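You operate a simulated robot arm through the tools that you are given. There is no shell and no other tool. Be economical: measure what you need, move in short steps, check, and stop when the job is done.

Carry out the task below with a simulated robot arm. There is one attempt and no reset: what you move stays moved.

## Task
Set the docked display to level 5 and save it.
Fine: mode knob on LEVEL, plus button steps up, green button saves; tester off at the end.

Only the result counts: the job must be done as asked and must still hold three seconds after the hand-in. Knocking over, shifting, dropping, spilling or breaking anything else fails it.

## Robot
A 7-joint arm with a two-finger parallel gripper, fixed in place. Base frame: the origin is at the foot of the arm, x ahead of it, y to its left, z up. Units: m, degrees, N and s.
With the tool pointing down near the work surface it reaches from about 0.24 to 0.62 m from the base axis. Its first joint turns from -66.0 to 66.0 degrees. Payload 2.6 kg.
The tool frame sits at the grasp point between the pads (the TCP): z along the fingers, y along the line on which they close. The tips reach 0.03 m beyond it. Largest opening 0.094 m; finger width 0.028, thickness 0.01; the body of the gripper, 0.05 by 0.096 m, starts 0.055 m behind the TCP.
Orientation is that of the tool frame in the base frame, as [roll, pitch, yaw] about the fixed x, y, z axes, in that order (R = Rz(yaw) Ry(pitch) Rx(roll)). With the fingers straight down and closing along the base's y, the tool's x points along the base's -x, its y along +y and its z along -z.

## Interface
- The arm moves only by the tool jog_arm. Its argument "steps" is one flat list of numbers, 7 for each row, row after row: the shift along the base's x, y, z in units of 100 mm (1.0 is 100 mm), then the turn, a rotation vector about the base's x, y, z in units of 90 degrees (1.0 is 90 degrees), then the opening in per cent of the stroke, from 0 (shut) to 100 (fully open). In form: [tx, ty, tz, wx, wy, wz, claw, tx, ty, tz, wx, wy, wz, claw, ...]. A call has 1 to 10 rows; each row is the pose to reach, as a shift and turn from the pose commanded when the call began. A call with a number of a shift or a turn outside -1 to 1 is refused whole. A row lasts 0.2 s, in which the tool goes at most 0.05 m and 8.6 degrees; a call with a longer step from one row to the next is refused whole, and so is a gripper value outside its range. Where a pose cannot be reached the arm comes as near as it can. A force on the tool above 90 N (or 10 N above the force at the start of the call, whichever is more), or a blocked arm, ends the call early, and 0.2 s more pass. The fingers move at their own pace (about 0.072 m/s each) and stop on an object; they squeeze with about 29 N. The grip force told is the motor's: it shows also when the fingers shut on nothing. Time passes only in rows, and 0.2 s behind the last, so rows that repeat a pose let the fingers close. The reply holds the time, the measured pose of the TCP, the force on the tool along the base axes, the opening and the grip force, in the units named above and with some noise, with the torque about the TCP (base axes, N m) and any sound that the robot's microphone picked up, and new pictures: "pictures" is both (left out), scene, wrist or none.
- Cameras (640 x 400 px; columns grow to the right, rows downward): "scene" is fixed at [0.0226, 0.4391, 0.5681]; the picture's right is [-0.72, -0.69, 0.00], its down [-0.46, 0.48, -0.75] and it looks along [0.52, -0.54, -0.66] (base axes); focal length 234 px, centre (320, 200). "wrist" rides on the gripper at [0.076, 0.014, -0.102] in the tool frame; the picture's right is [-0.18, 0.98, 0.00], its down [-0.75, -0.14, -0.64] and it looks along [-0.63, -0.12, 0.77] (tool axes); focal length 243 px, centre (320, 200). There is no depth. A picture from a camera that has moved, and an enlarged one, comes with that camera's place and axes in the base frame and with its lens. The place of the scene camera against the robot may be out by one fixed shift of up to 0.025 m in any direction.
- close_up(camera, box): a new picture of the part [left, top, right, bottom] of that camera's present view, enlarged. No time passes.
- job_done(): hands the job in; it is judged then, once.

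Go step by step. Nothing tells you positions but the pictures and the camera data: compare them with the known pose of the tool, close in by small moves and look again before you grip or let go. The budget is 120 turns and 200 pictures, counting those below and the enlarged ones. Unless the task says otherwise, let go and move clear before handing in, and close with one line.

The tools are called after "Emit:" as name(argument=value, ...) on one line, values as JSON. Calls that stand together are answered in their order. jog_arm: Moves the arm, as the interface text tells. Its arguments: {"type":"object","properties":{"steps":{"type":"array"},"pictures":{"type":"string","enum":["both","scene","wrist","none"]}},"required":["steps"]} The other tools are called the same way: close_up (camera, box) takes an enlarged picture of a part of a camera's view; job_done () hands the job in.

At the start:

```text
time: 0.0
eef_pos: [0.3127, 0.1807, 0.3697]
tool_rot: [-179.9, 0.0, -180.0]
wrist_force: [0.8, 0.3, 0.2]
wrist_torque: [0.02, 0.0, 0.0]
width: 0.0941
finger_force: 0.1
```

scene: 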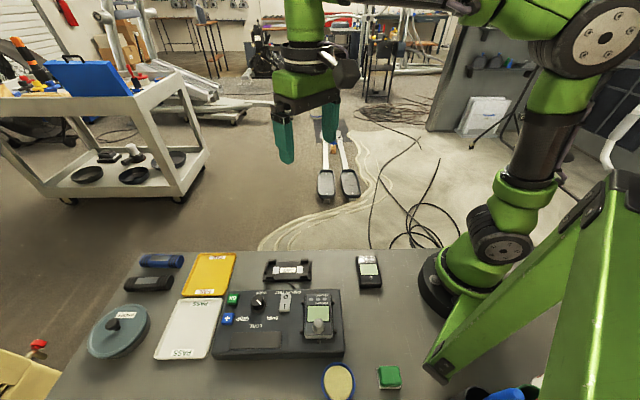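
wrist: 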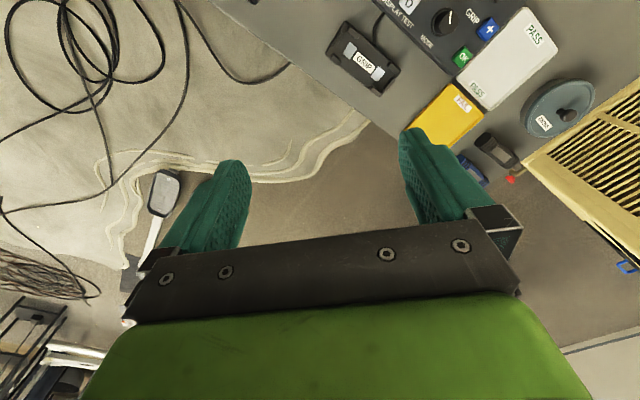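

The tester sits on the table with a docked display, a knob, plus/OK buttons and a switch. I'll enlarge both views to read the labels.

Emit:
close_up(camera="scene", box=[200, 250, 400, 375])

Emit:
close_up(camera="wrist", box=[320, 0, 560, 150])

```text
3.20 times, centred on (300, 312) of scene
camera zoom: at [0.0226, 0.4391, 0.5681], right [-0.72, -0.69, 0.0], down [-0.46, 0.48, -0.75], along [0.52, -0.54, -0.66], focal length 750 px, centre (384, -160)
```

zoom: 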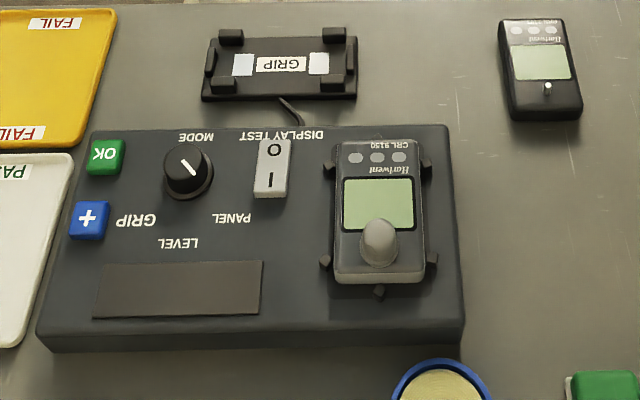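

```text
2.67 times, centred on (440, 75) of wrist
camera zoom: at [0.2371, 0.1948, 0.471], right [0.18, 0.98, 0.0], down [0.75, -0.14, 0.64], along [0.63, -0.12, -0.77], focal length 647 px, centre (0, 533)
```

zoom: 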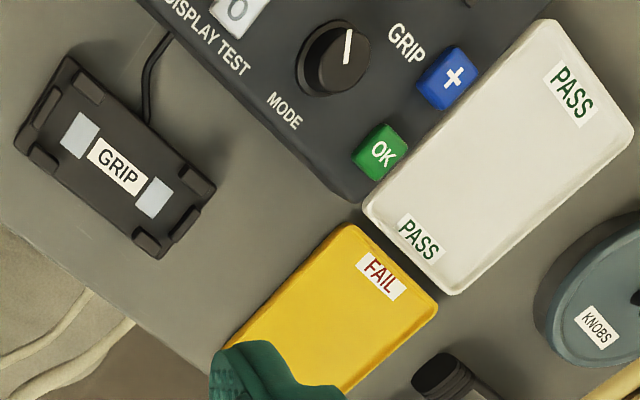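

The tester lies at about (0.29, 0.36), turned roughly 45°, with GRIP/LEVEL/PANEL around the knob and an O/I rocker. I'll move above it for a closer view.

Emit:
jog_arm(steps=[0, 0.3, -0.25, 0, 0, 0, 100, -0.05, 0.6, -0.5, 0, 0, 0, 100, -0.1, 0.9, -0.75, 0, 0, 0, 100, -0.15, 1.0, -1.0, 0, 0, 0, 100, -0.15, 1.0, -1.0, 0, 0, 0, 100])

```text
time: 1.2
eef_pos: [0.2949, 0.2802, 0.2695]
tool_rot: [-179.9, 0.0, -180.0]
wrist_force: [-1.6, 0.4, -0.1]
wrist_torque: [0.01, 0.04, -0.02]
width: 0.0941
finger_force: 0.1
camera wrist: at [0.2195, 0.2934, 0.3704], right [0.18, 0.98, 0.0], down [0.75, -0.14, 0.64], along [0.63, -0.12, -0.77], focal length 243 px, centre (320, 200)
```

scene: 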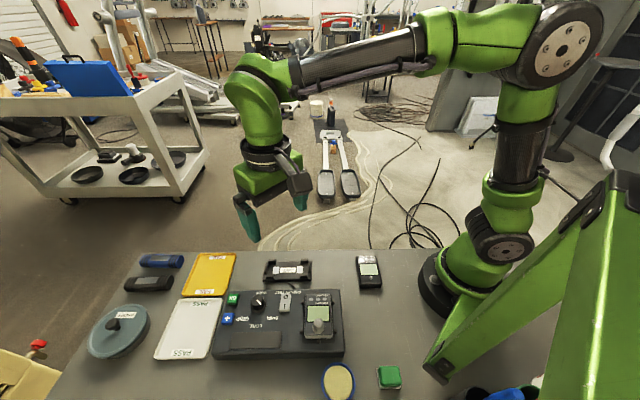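
wrist: 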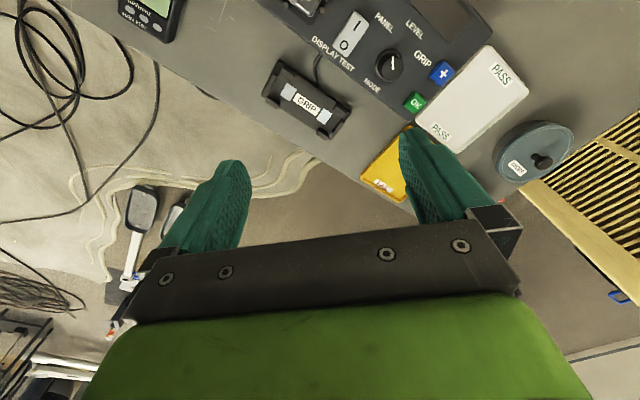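

The knob triangulates to about (0.293, 0.360). I'll go a bit further over for a better view.

Emit:
jog_arm(steps=[-0.2, 0.3, -0.1, 0, 0, 0, 50, -0.45, 0.6, -0.2, 0, 0, 0, 0, -0.45, 0.6, -0.2, 0, 0, 0, 0], pictures="wrist")

Emit:
close_up(camera="wrist", box=[160, 0, 480, 200])

```text
time: 2.0
eef_pos: [0.2503, 0.3412, 0.2527]
tool_rot: [180.0, 0.0, 179.9]
wrist_force: [0.0, 0.3, -0.4]
wrist_torque: [-0.02, 0.01, 0.02]
width: 0.0
finger_force: 14.8
camera wrist: at [0.1736, 0.3547, 0.3524], right [0.18, 0.98, 0.0], down [0.75, -0.14, 0.64], along [0.63, -0.12, -0.77], focal length 243 px, centre (320, 200)
```

wrist: 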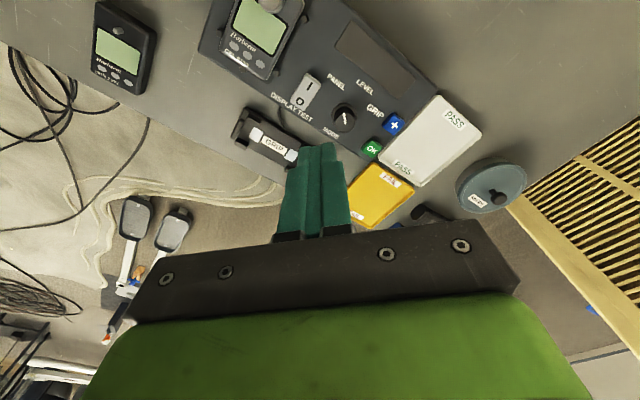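

```text
2.00 times, centred on (320, 100) of wrist
camera zoom: at [0.1736, 0.3547, 0.3524], right [0.18, 0.98, 0.0], down [0.75, -0.14, 0.64], along [0.63, -0.12, -0.77], focal length 485 px, centre (320, 400)
```

zoom: 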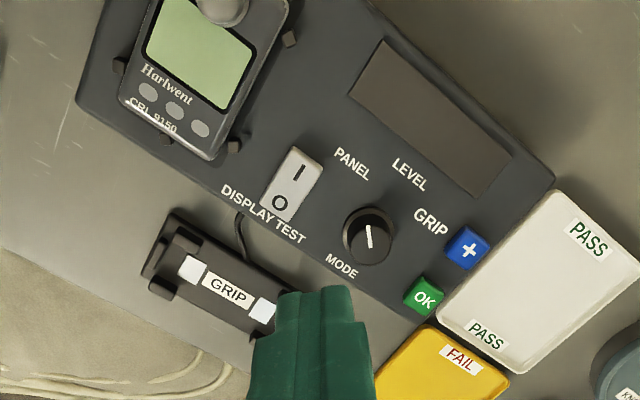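

The knob points at PANEL and the rocker's state still needs confirming. I'll turn the closed fingers 45° to match the board and hover over the I end of the rocker, about (0.246, 0.330).

Emit:
jog_arm(steps=[0, 0, -0.2, 0, 0, 0.085, 0, 0, 0, -0.4, 0, 0, 0.17, 0, -0.02, -0.05, -0.6, 0, 0, 0.255, 0, -0.04, -0.1, -0.8, 0, 0, 0.34, 0, -0.05, -0.11, -1.0, 0, 0, 0.425, 0, -0.05, -0.11, -1.0, 0, 0, 0.5, 0, -0.05, -0.11, -1.0, 0, 0, 0.5, 0])

Emit:
close_up(camera="wrist", box=[160, 0, 480, 200])

Emit:
close_up(camera="scene", box=[200, 250, 400, 375])

```text
time: 3.6
eef_pos: [0.2468, 0.3291, 0.1493]
tool_rot: [180.0, 0.1, -134.9]
wrist_force: [0.5, -0.1, -0.2]
wrist_torque: [0.01, 0.01, 0.02]
width: 0.0001
finger_force: 29.2
camera wrist: at [0.1838, 0.2854, 0.2502], right [-0.57, 0.82, 0.0], down [0.63, 0.43, 0.64], along [0.53, 0.36, -0.77], focal length 243 px, centre (320, 200)
```

scene: 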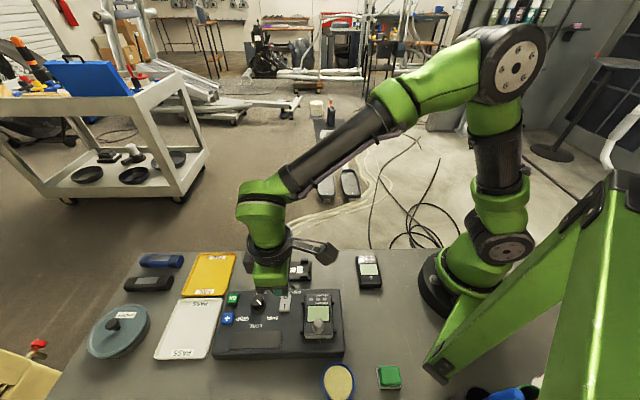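
wrist: 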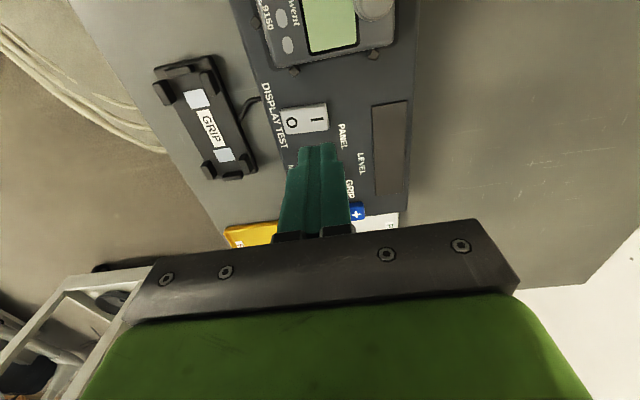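

```text
2.00 times, centred on (320, 100) of wrist
camera zoom: at [0.1838, 0.2854, 0.2502], right [-0.57, 0.82, 0.0], down [0.63, 0.43, 0.64], along [0.53, 0.36, -0.77], focal length 485 px, centre (320, 400)
```

zoom: 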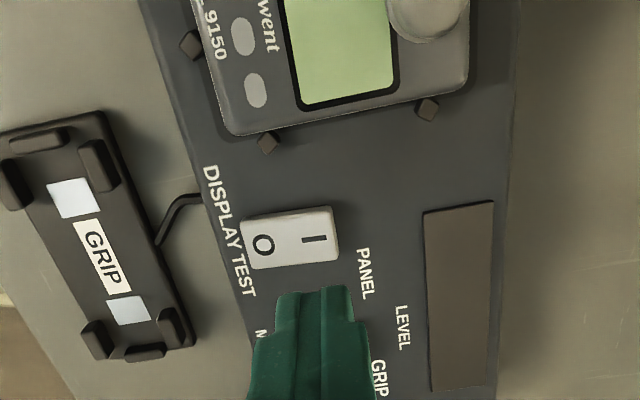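

```text
3.20 times, centred on (300, 312) of scene
camera zoom: at [0.0226, 0.4391, 0.5681], right [-0.72, -0.69, 0.0], down [-0.46, 0.48, -0.75], along [0.52, -0.54, -0.66], focal length 750 px, centre (384, -160)
```

zoom: 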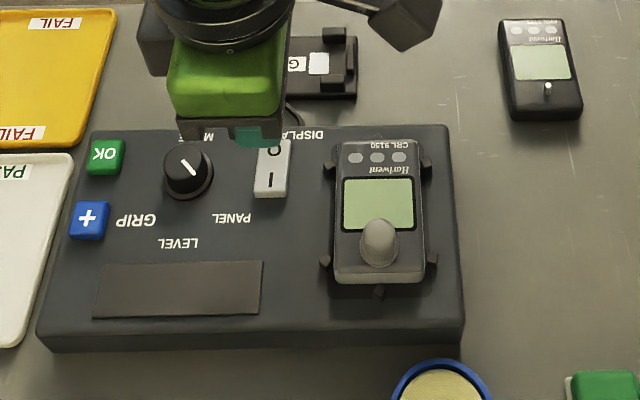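

The I end is at about (0.251, 0.328), just under the fingers. I'll go down to just above it, then press in small steps while watching force and sound.

Emit:
jog_arm(steps=[0.02, 0.015, -0.3, 0, 0, 0, 0, 0.02, 0.015, -0.6, 0, 0, 0, 0, 0.02, 0.015, -0.66, 0, 0, 0, 0, 0.02, 0.015, -0.66, 0, 0, 0, 0], pictures="wrist")

Emit:
close_up(camera="wrist", box=[160, 50, 480, 250])

Emit:
close_up(camera="scene", box=[220, 265, 348, 345])

```text
time: 4.6
eef_pos: [0.2503, 0.3319, 0.0835]
tool_rot: [179.9, -0.1, -135.0]
wrist_force: [-0.6, -0.4, -0.3]
wrist_torque: [0.01, 0.01, 0.0]
width: 0.0
finger_force: 29.2
camera wrist: at [0.1868, 0.2886, 0.1857], right [-0.56, 0.83, 0.0], down [0.63, 0.43, 0.64], along [0.53, 0.36, -0.77], focal length 243 px, centre (320, 200)
```

wrist: 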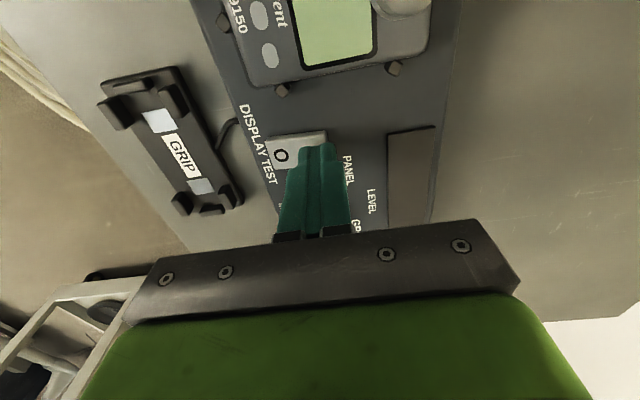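

```text
2.00 times, centred on (320, 150) of wrist
camera zoom: at [0.1868, 0.2886, 0.1857], right [-0.56, 0.83, 0.0], down [0.63, 0.43, 0.64], along [0.53, 0.36, -0.77], focal length 485 px, centre (320, 300)
```

zoom: 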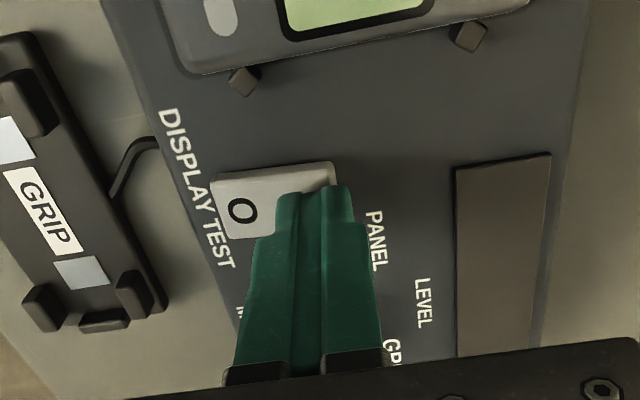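

```text
5.00 times, centred on (284, 305) of scene
camera zoom: at [0.0226, 0.4392, 0.5681], right [-0.72, -0.69, 0.0], down [-0.46, 0.48, -0.75], along [0.52, -0.54, -0.66], focal length 1171 px, centre (500, -325)
```

zoom: 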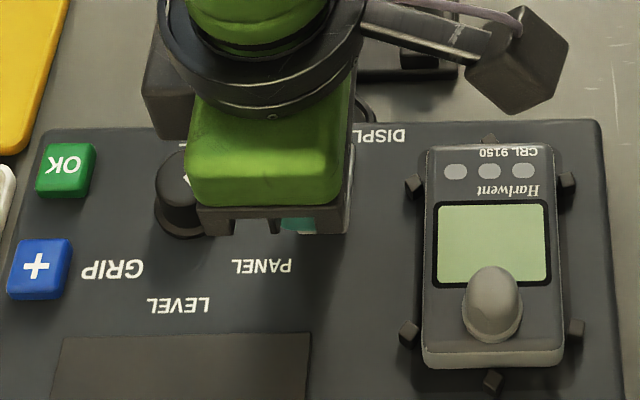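

The fingertip is over the I end. I'll press down slowly.

Emit:
jog_arm(steps=[0, 0, -0.03, 0, 0, 0, 0, 0, 0, -0.06, 0, 0, 0, 0, 0, 0, -0.08, 0, 0, 0, 0, 0, 0, -0.1, 0, 0, 0, 0], pictures="none")

```text
time: 5.6
eef_pos: [0.2495, 0.3312, 0.0792]
tool_rot: [179.9, 0.2, -135.2]
wrist_force: [-20.4, -17.0, 68.5]
wrist_torque: [-1.1, 0.31, -0.3]
width: 0.0
finger_force: 29.2
```

There is strong contact at tip height 0.049 m and no click. I'll back off and look.

Emit:
jog_arm(steps=[0, 0, 0.06, 0, 0, 0, 0, 0, 0, 0.35, 0, 0, 0, 0, -0.35, -0.3, 0.7, 0, 0, 0, 0, -0.35, -0.3, 0.8, 0, 0, 0, 0], pictures="none")

Emit:
close_up(camera="wrist", box=[200, 50, 440, 200])

Emit:
close_up(camera="scene", box=[220, 265, 348, 345])

```text
refused: row 3 steps farther than a row can; nothing moved
```

```text
2.67 times, centred on (320, 125) of wrist
camera zoom: at [0.1857, 0.2887, 0.1798], right [-0.56, 0.83, 0.0], down [0.63, 0.43, 0.64], along [0.53, 0.36, -0.76], focal length 647 px, centre (320, 400)
```

zoom: 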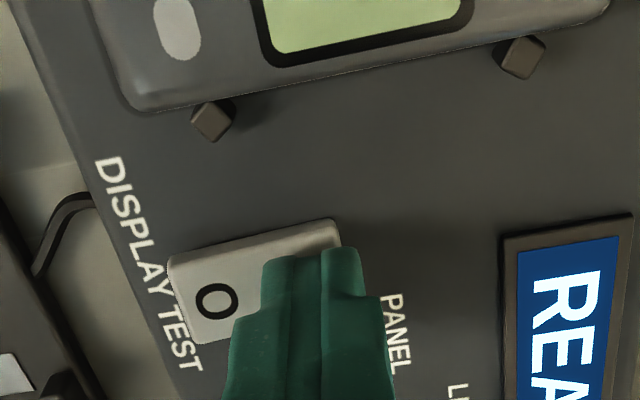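

```text
5.00 times, centred on (284, 305) of scene
camera zoom: at [0.0224, 0.4389, 0.5684], right [-0.72, -0.69, 0.0], down [-0.46, 0.48, -0.75], along [0.52, -0.54, -0.66], focal length 1171 px, centre (500, -325)
```

zoom: 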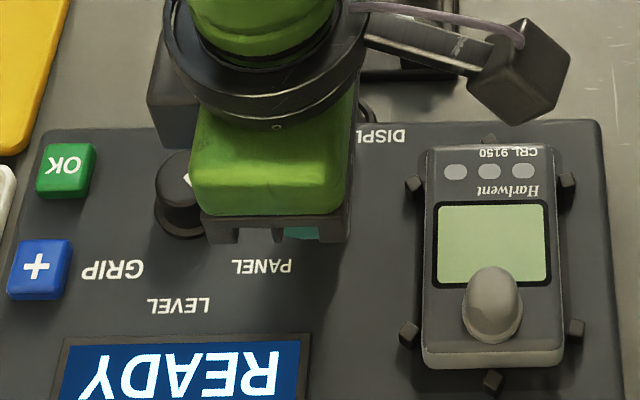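

The tester display now reads READY, so it's on. Next I'll lift and move over the knob with the fingers about half open.

Emit:
jog_arm(steps=[0, 0, 0.15, 0, 0, 0, 0, 0, 0, 0.5, 0, 0, 0, 0, 0.1, 0.1, 0.7, 0, 0, 0, 40, 0.25, 0.25, 0.7, 0, 0, 0, 48, 0.4, 0.31, 0.7, 0, 0, 0, 48, 0.4, 0.31, 0.6, 0, 0, 0, 48, 0.4, 0.31, 0.6, 0, 0, 0, 48])

Emit:
close_up(camera="wrist", box=[200, 50, 440, 200])

Emit:
close_up(camera="scene", box=[220, 265, 348, 345])

```text
time: 7.2
eef_pos: [0.2912, 0.3597, 0.1333]
tool_rot: [-180.0, 0.0, -135.0]
wrist_force: [0.2, -0.4, 1.0]
wrist_torque: [-0.04, 0.0, 0.02]
width: 0.0452
finger_force: 0.0
camera wrist: at [0.2271, 0.3161, 0.2348], right [-0.56, 0.83, 0.0], down [0.63, 0.43, 0.64], along [0.53, 0.36, -0.77], focal length 243 px, centre (320, 200)
```

scene: 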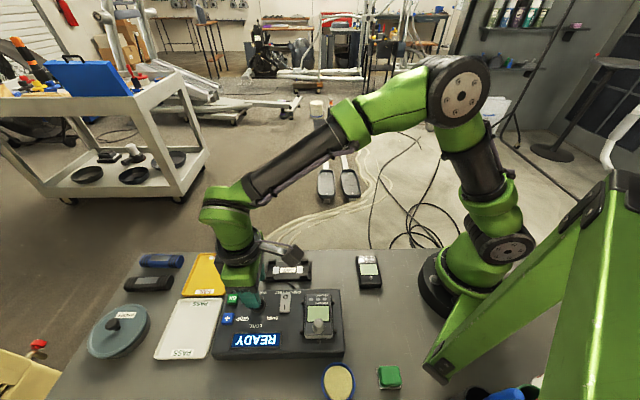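
wrist: 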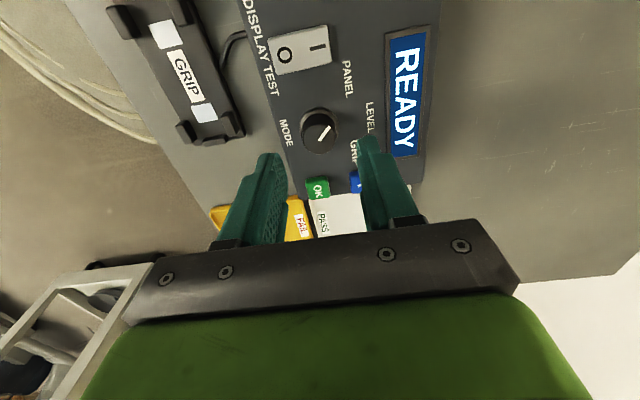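

```text
2.67 times, centred on (320, 125) of wrist
camera zoom: at [0.2271, 0.3161, 0.2348], right [-0.56, 0.83, 0.0], down [0.63, 0.43, 0.64], along [0.53, 0.36, -0.77], focal length 647 px, centre (320, 400)
```

zoom: 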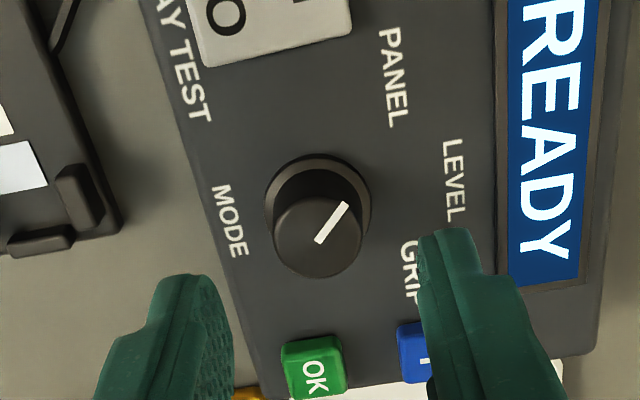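

```text
5.00 times, centred on (284, 305) of scene
camera zoom: at [0.0226, 0.4392, 0.5681], right [-0.72, -0.69, 0.0], down [-0.46, 0.48, -0.75], along [0.52, -0.54, -0.66], focal length 1171 px, centre (500, -325)
```

zoom: 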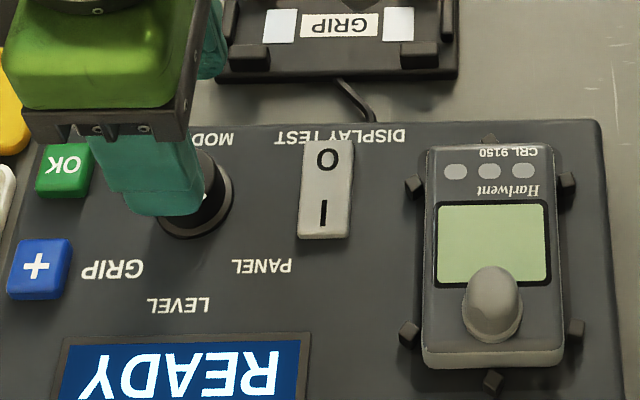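

The knob centre is at about (0.296, 0.3625), with its top at z≈0.06, pointing to PANEL. LEVEL is about 50° clockwise seen from above. I'll lower around it.

Emit:
jog_arm(steps=[0.05, 0.03, -0.2, 0, 0, 0, 48, 0.05, 0.03, -0.33, 0, 0, 0, 48, 0.05, 0.03, -0.33, 0, 0, 0, 48], pictures="none")

Emit:
close_up(camera="wrist", box=[200, 50, 440, 200])

Emit:
close_up(camera="scene", box=[220, 265, 348, 345])

```text
time: 8.0
eef_pos: [0.292, 0.3645, 0.1001]
tool_rot: [-180.0, 0.0, -134.9]
wrist_force: [0.1, 0.2, 0.0]
wrist_torque: [-0.03, 0.03, 0.02]
width: 0.0451
finger_force: 0.0
```

```text
2.67 times, centred on (320, 125) of wrist
camera zoom: at [0.2299, 0.321, 0.2017], right [-0.56, 0.83, 0.0], down [0.63, 0.43, 0.64], along [0.53, 0.36, -0.77], focal length 647 px, centre (320, 400)
```

zoom: 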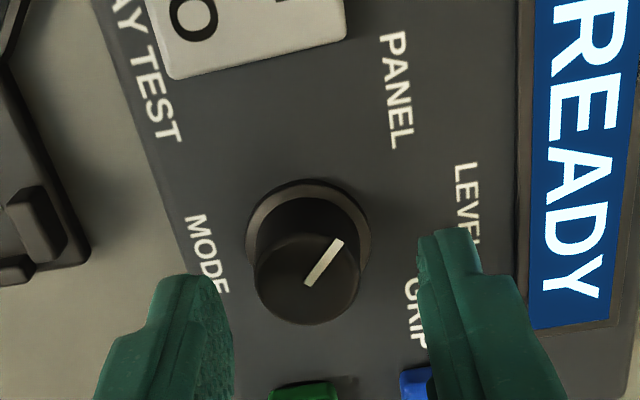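

```text
5.00 times, centred on (284, 305) of scene
camera zoom: at [0.0226, 0.4392, 0.5681], right [-0.72, -0.69, 0.0], down [-0.46, 0.48, -0.75], along [0.52, -0.54, -0.66], focal length 1171 px, centre (500, -325)
```

zoom: 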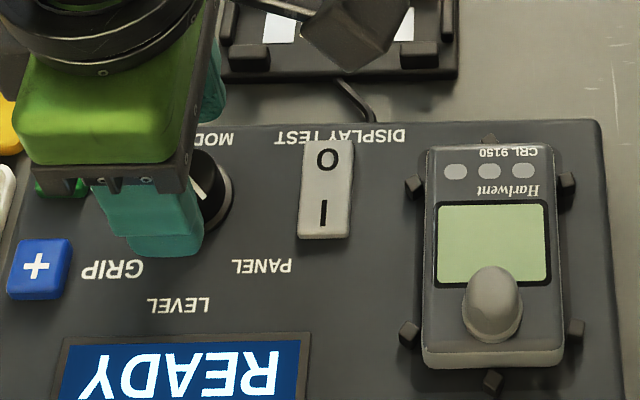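

The knob is about 4 mm off the grip centre. I'll correct that, lower the tips beside it, and check before closing.

Emit:
jog_arm(steps=[0.04, -0.01, 0, 0, 0, 0, 48, 0.04, -0.01, -0.12, 0, 0, 0, 48, 0.04, -0.01, -0.24, 0, 0, 0, 48, 0.04, -0.01, -0.24, 0, 0, 0, 48], pictures="wrist")

Emit:
close_up(camera="wrist", box=[200, 90, 440, 240])

```text
time: 9.0
eef_pos: [0.2974, 0.3648, 0.0763]
tool_rot: [180.0, 0.0, -135.1]
wrist_force: [-1.1, -1.2, 0.1]
wrist_torque: [0.01, -0.03, 0.02]
width: 0.0448
finger_force: 0.1
camera wrist: at [0.2342, 0.321, 0.1776], right [-0.56, 0.83, 0.0], down [0.63, 0.43, 0.64], along [0.53, 0.36, -0.77], focal length 243 px, centre (320, 200)
```

wrist: 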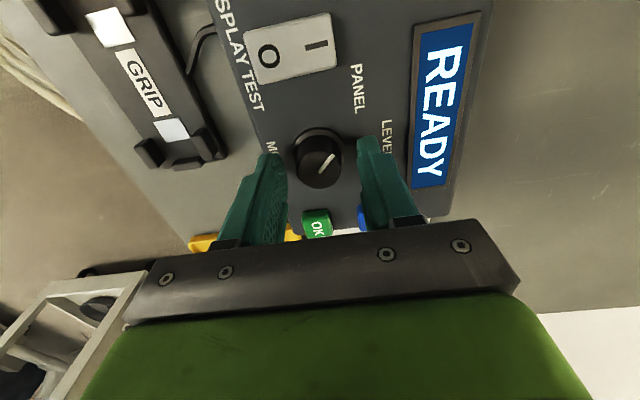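

```text
2.67 times, centred on (320, 165) of wrist
camera zoom: at [0.2342, 0.321, 0.1776], right [-0.56, 0.83, 0.0], down [0.63, 0.43, 0.64], along [0.53, 0.36, -0.77], focal length 647 px, centre (320, 293)
```

zoom: 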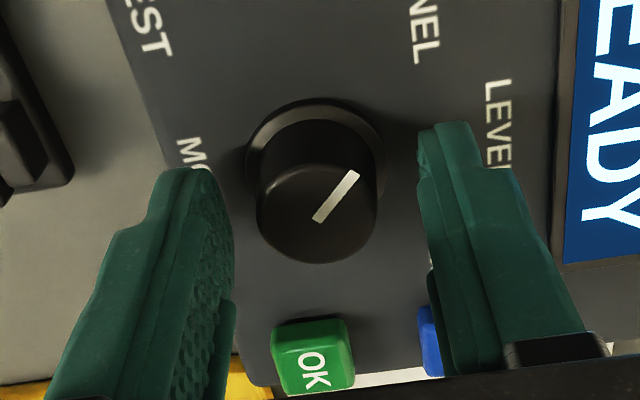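

The knob is centred between the fingers. I'll close on it and turn 50° clockwise as seen from above.

Emit:
jog_arm(steps=[0, 0, 0, 0, 0, 0, 0, 0, 0, 0, 0, 0, 0, 0, 0, 0, 0, 0, 0, 0, 0, 0, 0, 0, 0, 0, -0.09, 0, 0, 0, 0, 0, 0, -0.18, 0, 0, 0, 0, 0, 0, -0.27, 0, 0, 0, 0, 0, 0, -0.36, 0, 0, 0, 0, 0, 0, -0.45, 0, 0, 0, 0, 0, 0, -0.54, 0, 0, 0, 0, 0, 0, -0.56, 0])

Emit:
close_up(camera="wrist", box=[200, 90, 440, 240])

Emit:
close_up(camera="scene", box=[220, 265, 348, 345])

```text
time: 11.2
eef_pos: [0.2985, 0.3644, 0.0763]
tool_rot: [-179.8, 0.0, 174.4]
wrist_force: [-4.4, -16.3, -2.0]
wrist_torque: [-0.31, -0.4, 0.01]
width: 0.027
finger_force: 45.0
camera wrist: at [0.2249, 0.3854, 0.1778], right [0.28, 0.96, 0.0], down [0.74, -0.21, 0.64], along [0.61, -0.18, -0.77], focal length 243 px, centre (320, 200)
```

scene: 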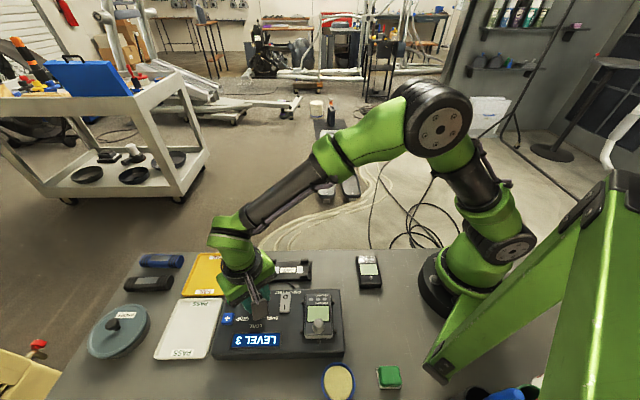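
wrist: 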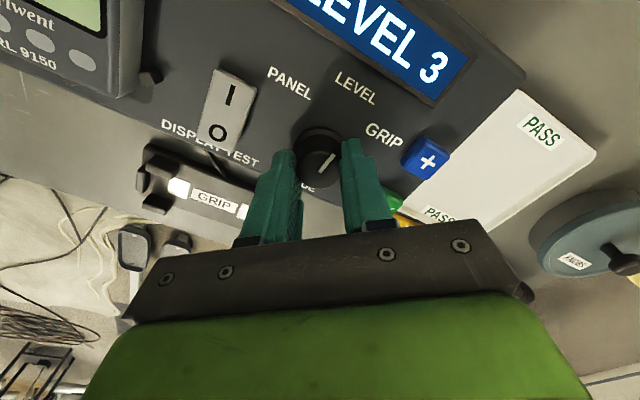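

```text
2.67 times, centred on (320, 165) of wrist
camera zoom: at [0.2249, 0.3854, 0.1778], right [0.28, 0.96, 0.0], down [0.74, -0.21, 0.64], along [0.61, -0.18, -0.77], focal length 647 px, centre (320, 293)
```

zoom: 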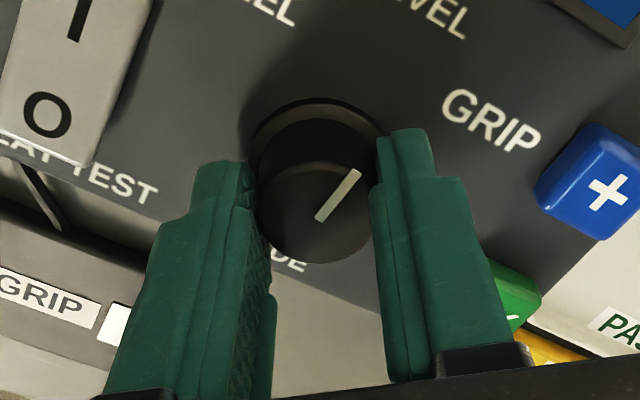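

```text
5.00 times, centred on (284, 305) of scene
camera zoom: at [0.0226, 0.4391, 0.5681], right [-0.72, -0.69, 0.0], down [-0.46, 0.48, -0.75], along [0.52, -0.54, -0.66], focal length 1171 px, centre (500, -325)
```

zoom: 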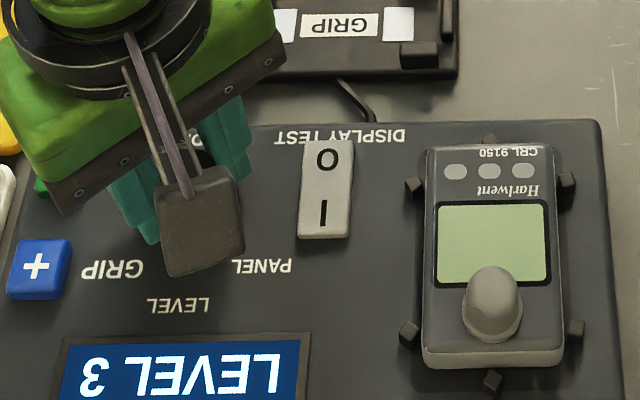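

The display shows LEVEL 3, so two plus presses are needed. I'll release, lift and move above the plus button at about (0.3165, 0.4255), turning back 50°.

Emit:
jog_arm(steps=[0, 0, 0, 0, 0, 0, 48, 0, 0, 0, 0, 0, 0, 48, 0, 0, 0.2, 0, 0, 0, 48, 0, 0, 0.4, 0, 0, 0.09, 48, 0.05, 0.15, 0.5, 0, 0, 0.18, 0, 0.1, 0.3, 0.5, 0, 0, 0.27, 0, 0.15, 0.45, 0.5, 0, 0, 0.36, 0, 0.18, 0.6, 0.5, 0, 0, 0.45, 0, 0.18, 0.61, 0.4, 0, 0, 0.54, 0, 0.18, 0.61, 0.4, 0, 0, 0.56, 0])

Emit:
close_up(camera="wrist", box=[200, 50, 440, 200])

Emit:
close_up(camera="scene", box=[200, 265, 328, 345])

```text
time: 13.4
eef_pos: [0.3184, 0.4242, 0.1173]
tool_rot: [179.9, 0.1, -134.9]
wrist_force: [-0.4, 0.7, 0.5]
wrist_torque: [0.02, -0.01, -0.01]
width: 0.0
finger_force: 29.4
camera wrist: at [0.2543, 0.3812, 0.2186], right [-0.57, 0.82, 0.0], down [0.63, 0.43, 0.64], along [0.53, 0.36, -0.77], focal length 243 px, centre (320, 200)
```

scene: 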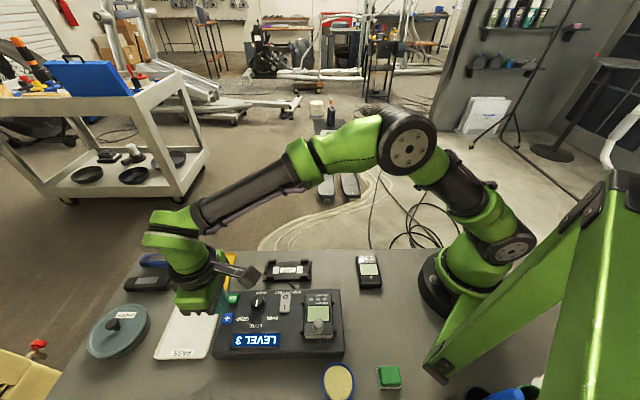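
wrist: 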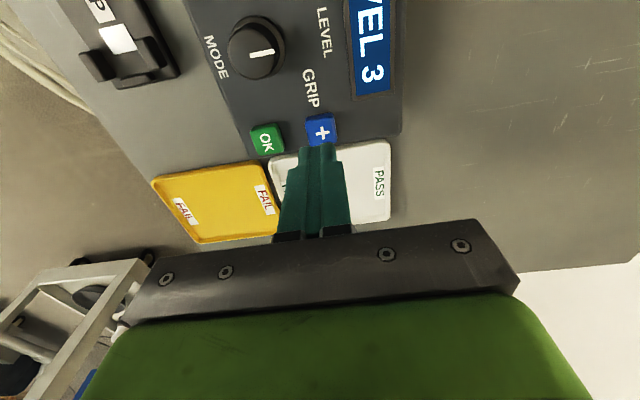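

```text
2.67 times, centred on (320, 125) of wrist
camera zoom: at [0.2543, 0.3812, 0.2186], right [-0.57, 0.82, 0.0], down [0.63, 0.43, 0.64], along [0.53, 0.36, -0.77], focal length 647 px, centre (320, 400)
```

zoom: 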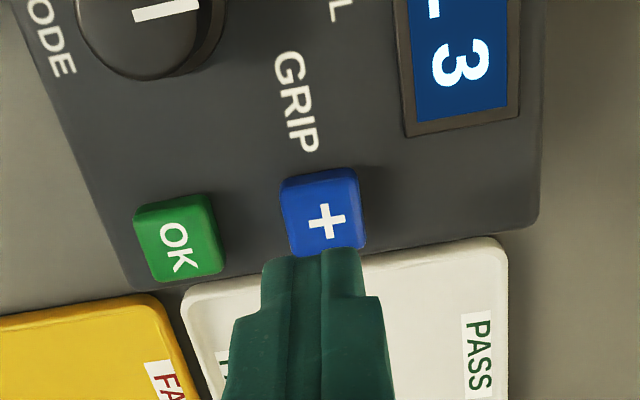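

```text
5.00 times, centred on (264, 305) of scene
camera zoom: at [0.0226, 0.4392, 0.5681], right [-0.72, -0.69, 0.0], down [-0.46, 0.48, -0.75], along [0.52, -0.54, -0.66], focal length 1171 px, centre (600, -325)
```

zoom: 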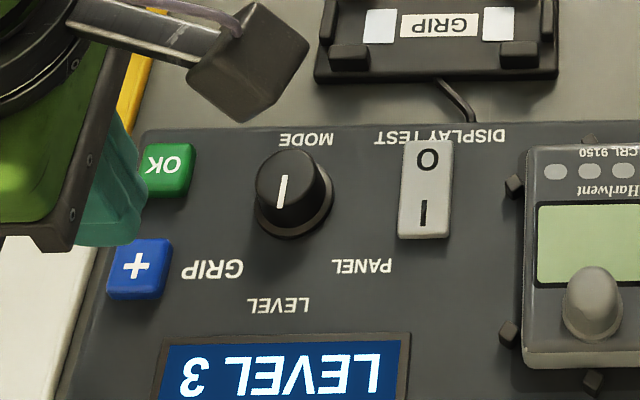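

I'm right over the plus button. I'll descend to just above it, then press gently.

Emit:
jog_arm(steps=[0, 0, -0.2, 0, 0, 0, 0, 0, 0, -0.34, 0, 0, 0, 0, 0, 0, -0.37, 0, 0, 0, 0, 0, 0, -0.39, 0, 0, 0, 0, 0, 0, -0.41, 0, 0, 0, 0], pictures="none")

Emit:
close_up(camera="scene", box=[200, 265, 328, 345])

```text
time: 14.6
eef_pos: [0.3162, 0.4254, 0.0766]
tool_rot: [179.8, 0.1, -135.0]
wrist_force: [-4.9, -0.9, 9.4]
wrist_torque: [-0.03, 0.14, 0.07]
width: 0.0
finger_force: 28.9
heard: click
```

```text
5.00 times, centred on (264, 305) of scene
camera zoom: at [0.0226, 0.4391, 0.5682], right [-0.72, -0.69, 0.0], down [-0.46, 0.48, -0.75], along [0.52, -0.54, -0.66], focal length 1171 px, centre (600, -325)
```

zoom: 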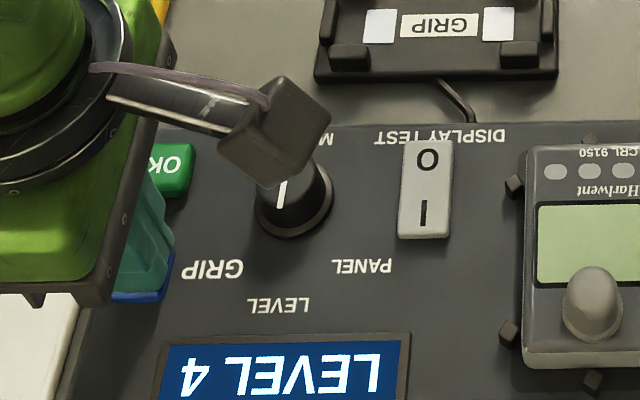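

One click, and the display reads LEVEL 4. I'll release and press once more to the same depth.

Emit:
jog_arm(steps=[0, 0, 0.06, 0, 0, 0, 0, 0, 0, 0.1, 0, 0, 0, 0, 0, 0, 0.1, 0, 0, 0, 0, 0, 0, 0.04, 0, 0, 0, 0, 0, 0, 0.02, 0, 0, 0, 0, 0, 0, 0.0, 0, 0, 0, 0], pictures="none")

Emit:
close_up(camera="scene", box=[200, 265, 328, 345])

```text
time: 16.0
eef_pos: [0.3177, 0.4246, 0.0773]
tool_rot: [-180.0, 0.2, -135.2]
wrist_force: [0.2, -6.0, 10.1]
wrist_torque: [-0.23, 0.05, 0.03]
width: 0.0
finger_force: 28.8
heard: click
```

```text
5.00 times, centred on (264, 305) of scene
camera zoom: at [0.0226, 0.4391, 0.5682], right [-0.72, -0.69, 0.0], down [-0.46, 0.48, -0.75], along [0.52, -0.54, -0.66], focal length 1171 px, centre (600, -325)
```

zoom: 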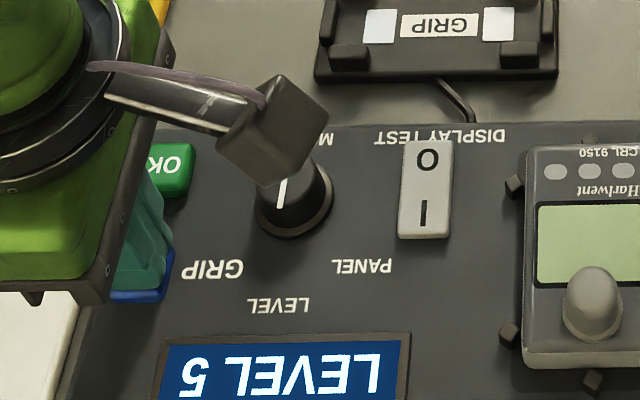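

LEVEL 5 is shown. Next is the green OK button, at about (0.346, 0.395).

Emit:
jog_arm(steps=[0, 0, 0.15, 0, 0, 0, 0, 0, 0, 0.3, 0, 0, 0, 0, 0.15, -0.15, 0.3, 0, 0, 0, 0, 0.29, -0.3, 0.3, 0, 0, 0, 0, 0.29, -0.3, 0.25, 0, 0, 0, 0], pictures="none")

Emit:
close_up(camera="wrist", box=[200, 50, 440, 200])

```text
time: 17.2
eef_pos: [0.347, 0.3951, 0.1017]
tool_rot: [-180.0, 0.0, -135.0]
wrist_force: [0.0, 0.1, -0.4]
wrist_torque: [0.01, -0.01, 0.01]
width: 0.0005
finger_force: 29.4
```

```text
2.67 times, centred on (320, 125) of wrist
camera zoom: at [0.2833, 0.3512, 0.2028], right [-0.56, 0.83, 0.0], down [0.63, 0.43, 0.64], along [0.53, 0.36, -0.77], focal length 647 px, centre (320, 400)
```

zoom: 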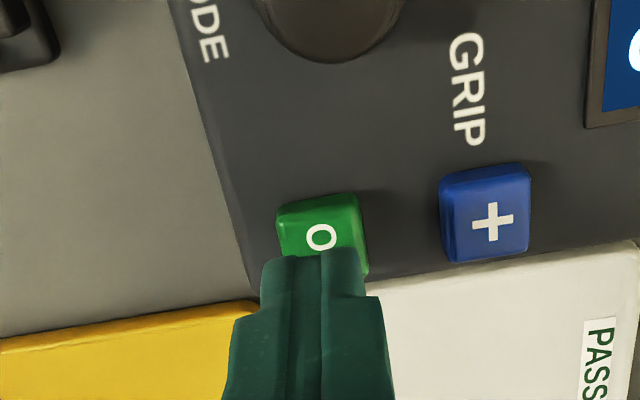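

The tip is over OK. I'll press it the same way.

Emit:
jog_arm(steps=[0, 0, -0.17, 0, 0, 0, 0, 0, 0, -0.2, 0, 0, 0, 0, 0, 0, -0.23, 0, 0, 0, 0, 0, 0, -0.25, 0, 0, 0, 0], pictures="none")

Emit:
close_up(camera="scene", box=[200, 265, 328, 345])

```text
time: 18.2
eef_pos: [0.3461, 0.3955, 0.0777]
tool_rot: [179.9, 0.1, -135.0]
wrist_force: [1.0, -0.7, 6.1]
wrist_torque: [-0.07, 0.04, 0.04]
width: 0.0003
finger_force: 29.1
heard: click
```

```text
5.00 times, centred on (264, 305) of scene
camera zoom: at [0.0226, 0.4391, 0.5681], right [-0.72, -0.69, 0.0], down [-0.46, 0.48, -0.75], along [0.52, -0.54, -0.66], focal length 1171 px, centre (600, -325)
```

zoom: 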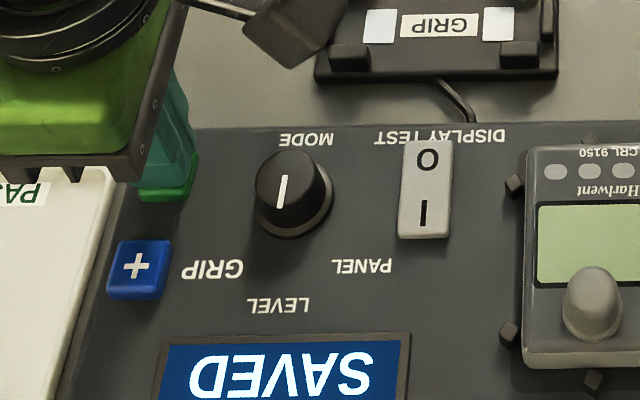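

SAVED is shown. Last, I'll lift, travel above the knob height to the O end of the rocker at about (0.268, 0.310), and check.

Emit:
jog_arm(steps=[0, 0, 0.2, 0, 0, 0, 0, 0, 0, 0.5, 0, 0, 0, 0, -0.25, -0.28, 0.5, 0, 0, 0, 0, -0.5, -0.56, 0.5, 0, 0, 0, 0, -0.78, -0.85, 0.5, 0, 0, 0, 0, -0.78, -0.85, 0.3, 0, 0, 0, 0, -0.78, -0.85, 0.25, 0, 0, 0, 0], pictures="none")

Emit:
close_up(camera="wrist", box=[200, 50, 440, 200])

Emit:
close_up(camera="scene", box=[200, 265, 328, 345])

```text
time: 19.8
eef_pos: [0.2692, 0.3095, 0.1009]
tool_rot: [-179.9, 0.0, -135.0]
wrist_force: [0.4, -0.3, -0.3]
wrist_torque: [0.01, -0.02, 0.02]
width: 0.0
finger_force: 29.1
```

```text
2.67 times, centred on (320, 125) of wrist
camera zoom: at [0.2064, 0.2656, 0.2021], right [-0.56, 0.83, 0.0], down [0.63, 0.43, 0.64], along [0.53, 0.36, -0.77], focal length 647 px, centre (320, 400)
```

zoom: 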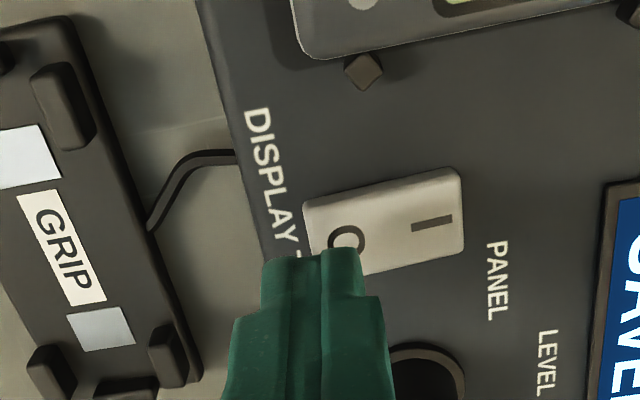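

```text
5.00 times, centred on (264, 305) of scene
camera zoom: at [0.0226, 0.4391, 0.5681], right [-0.72, -0.69, 0.0], down [-0.46, 0.48, -0.75], along [0.52, -0.54, -0.66], focal length 1171 px, centre (600, -325)
```

zoom: 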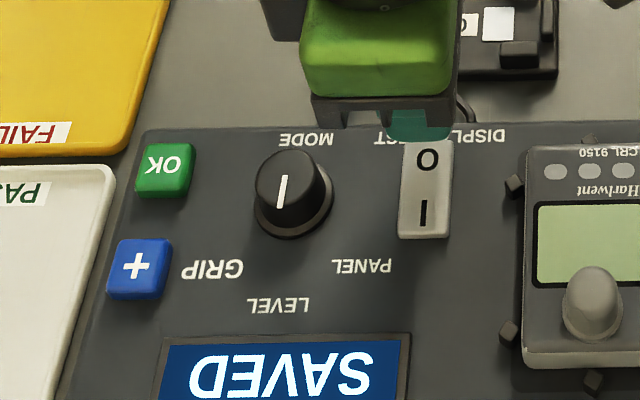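

The tip is a bit outward of the O mark. I'll shift 2 mm inward and press down gently in small steps.

Emit:
jog_arm(steps=[-0.015, 0.015, -0.1, 0, 0, 0, 0, -0.015, 0.015, -0.17, 0, 0, 0, 0, -0.015, 0.015, -0.19, 0, 0, 0, 0, -0.015, 0.015, -0.21, 0, 0, 0, 0, -0.015, 0.015, -0.23, 0, 0, 0, 0], pictures="none")

Emit:
close_up(camera="scene", box=[200, 265, 328, 345])

```text
time: 21.0
eef_pos: [0.2677, 0.3118, 0.079]
tool_rot: [-180.0, 0.1, -135.1]
wrist_force: [-3.1, -12.1, 27.3]
wrist_torque: [-0.24, 0.29, 0.12]
width: 0.0
finger_force: 29.2
```

```text
5.00 times, centred on (264, 305) of scene
camera zoom: at [0.0226, 0.439, 0.5682], right [-0.72, -0.69, 0.0], down [-0.46, 0.48, -0.75], along [0.52, -0.54, -0.66], focal length 1171 px, centre (600, -325)
```

zoom: 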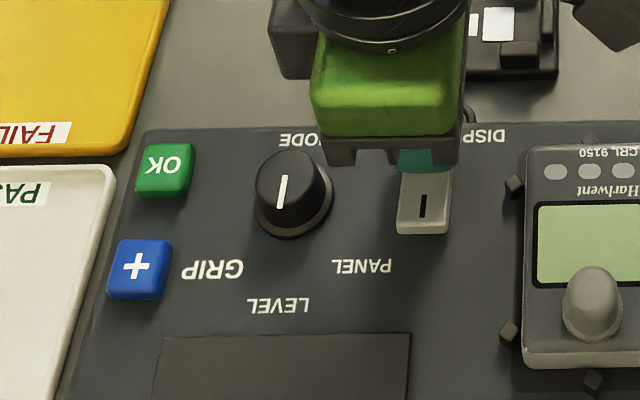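

The panel is dark, so the tester is off. I'll lift clear and check everything stayed in place.

Emit:
jog_arm(steps=[0, 0, 0.1, 0, 0, 0, 0, 0, 0, 0.4, 0, 0, 0, 0, 0, 0, 0.8, 0, 0, 0, 0, 0, -0.3, 1.0, 0, 0, 0, 0, 0, -0.6, 1.0, 0, 0, 0, 0, 0, -0.6, 1.0, 0, 0, 0, 0], pictures="scene")

Emit:
close_up(camera="scene", box=[200, 250, 400, 375])

```text
time: 22.4
eef_pos: [0.2666, 0.2559, 0.1791]
tool_rot: [-179.9, 0.1, -134.9]
wrist_force: [-0.8, 0.7, 0.6]
wrist_torque: [-0.01, 0.0, -0.01]
width: 0.0001
finger_force: 29.6
```

scene: 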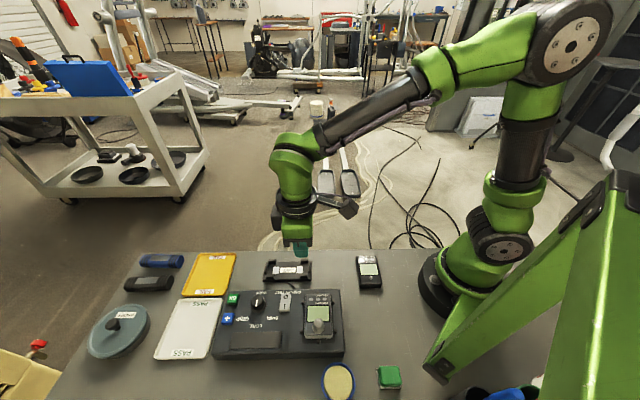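

```text
3.20 times, centred on (300, 312) of scene
camera zoom: at [0.0226, 0.4391, 0.5681], right [-0.72, -0.69, 0.0], down [-0.46, 0.48, -0.75], along [0.52, -0.54, -0.66], focal length 750 px, centre (384, -160)
```

zoom: 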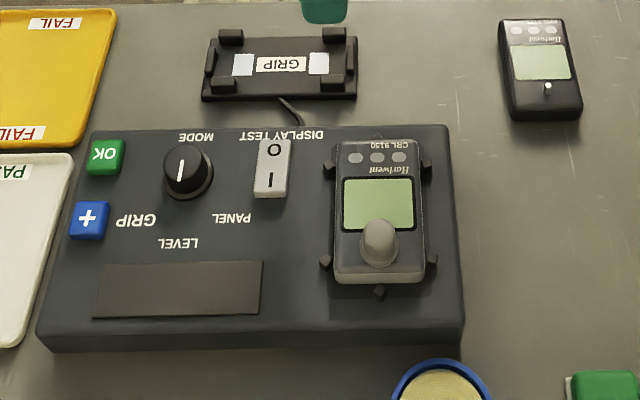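

The tester is off, nothing else has moved, and the arm is clear, so I'm handing in.

Emit:
job_done()

```text
The job is handed in.
```

The docked display is set to level 5 and saved (the panel read LEVEL 5, then SAVED), and the tester is switched off with the arm clear.
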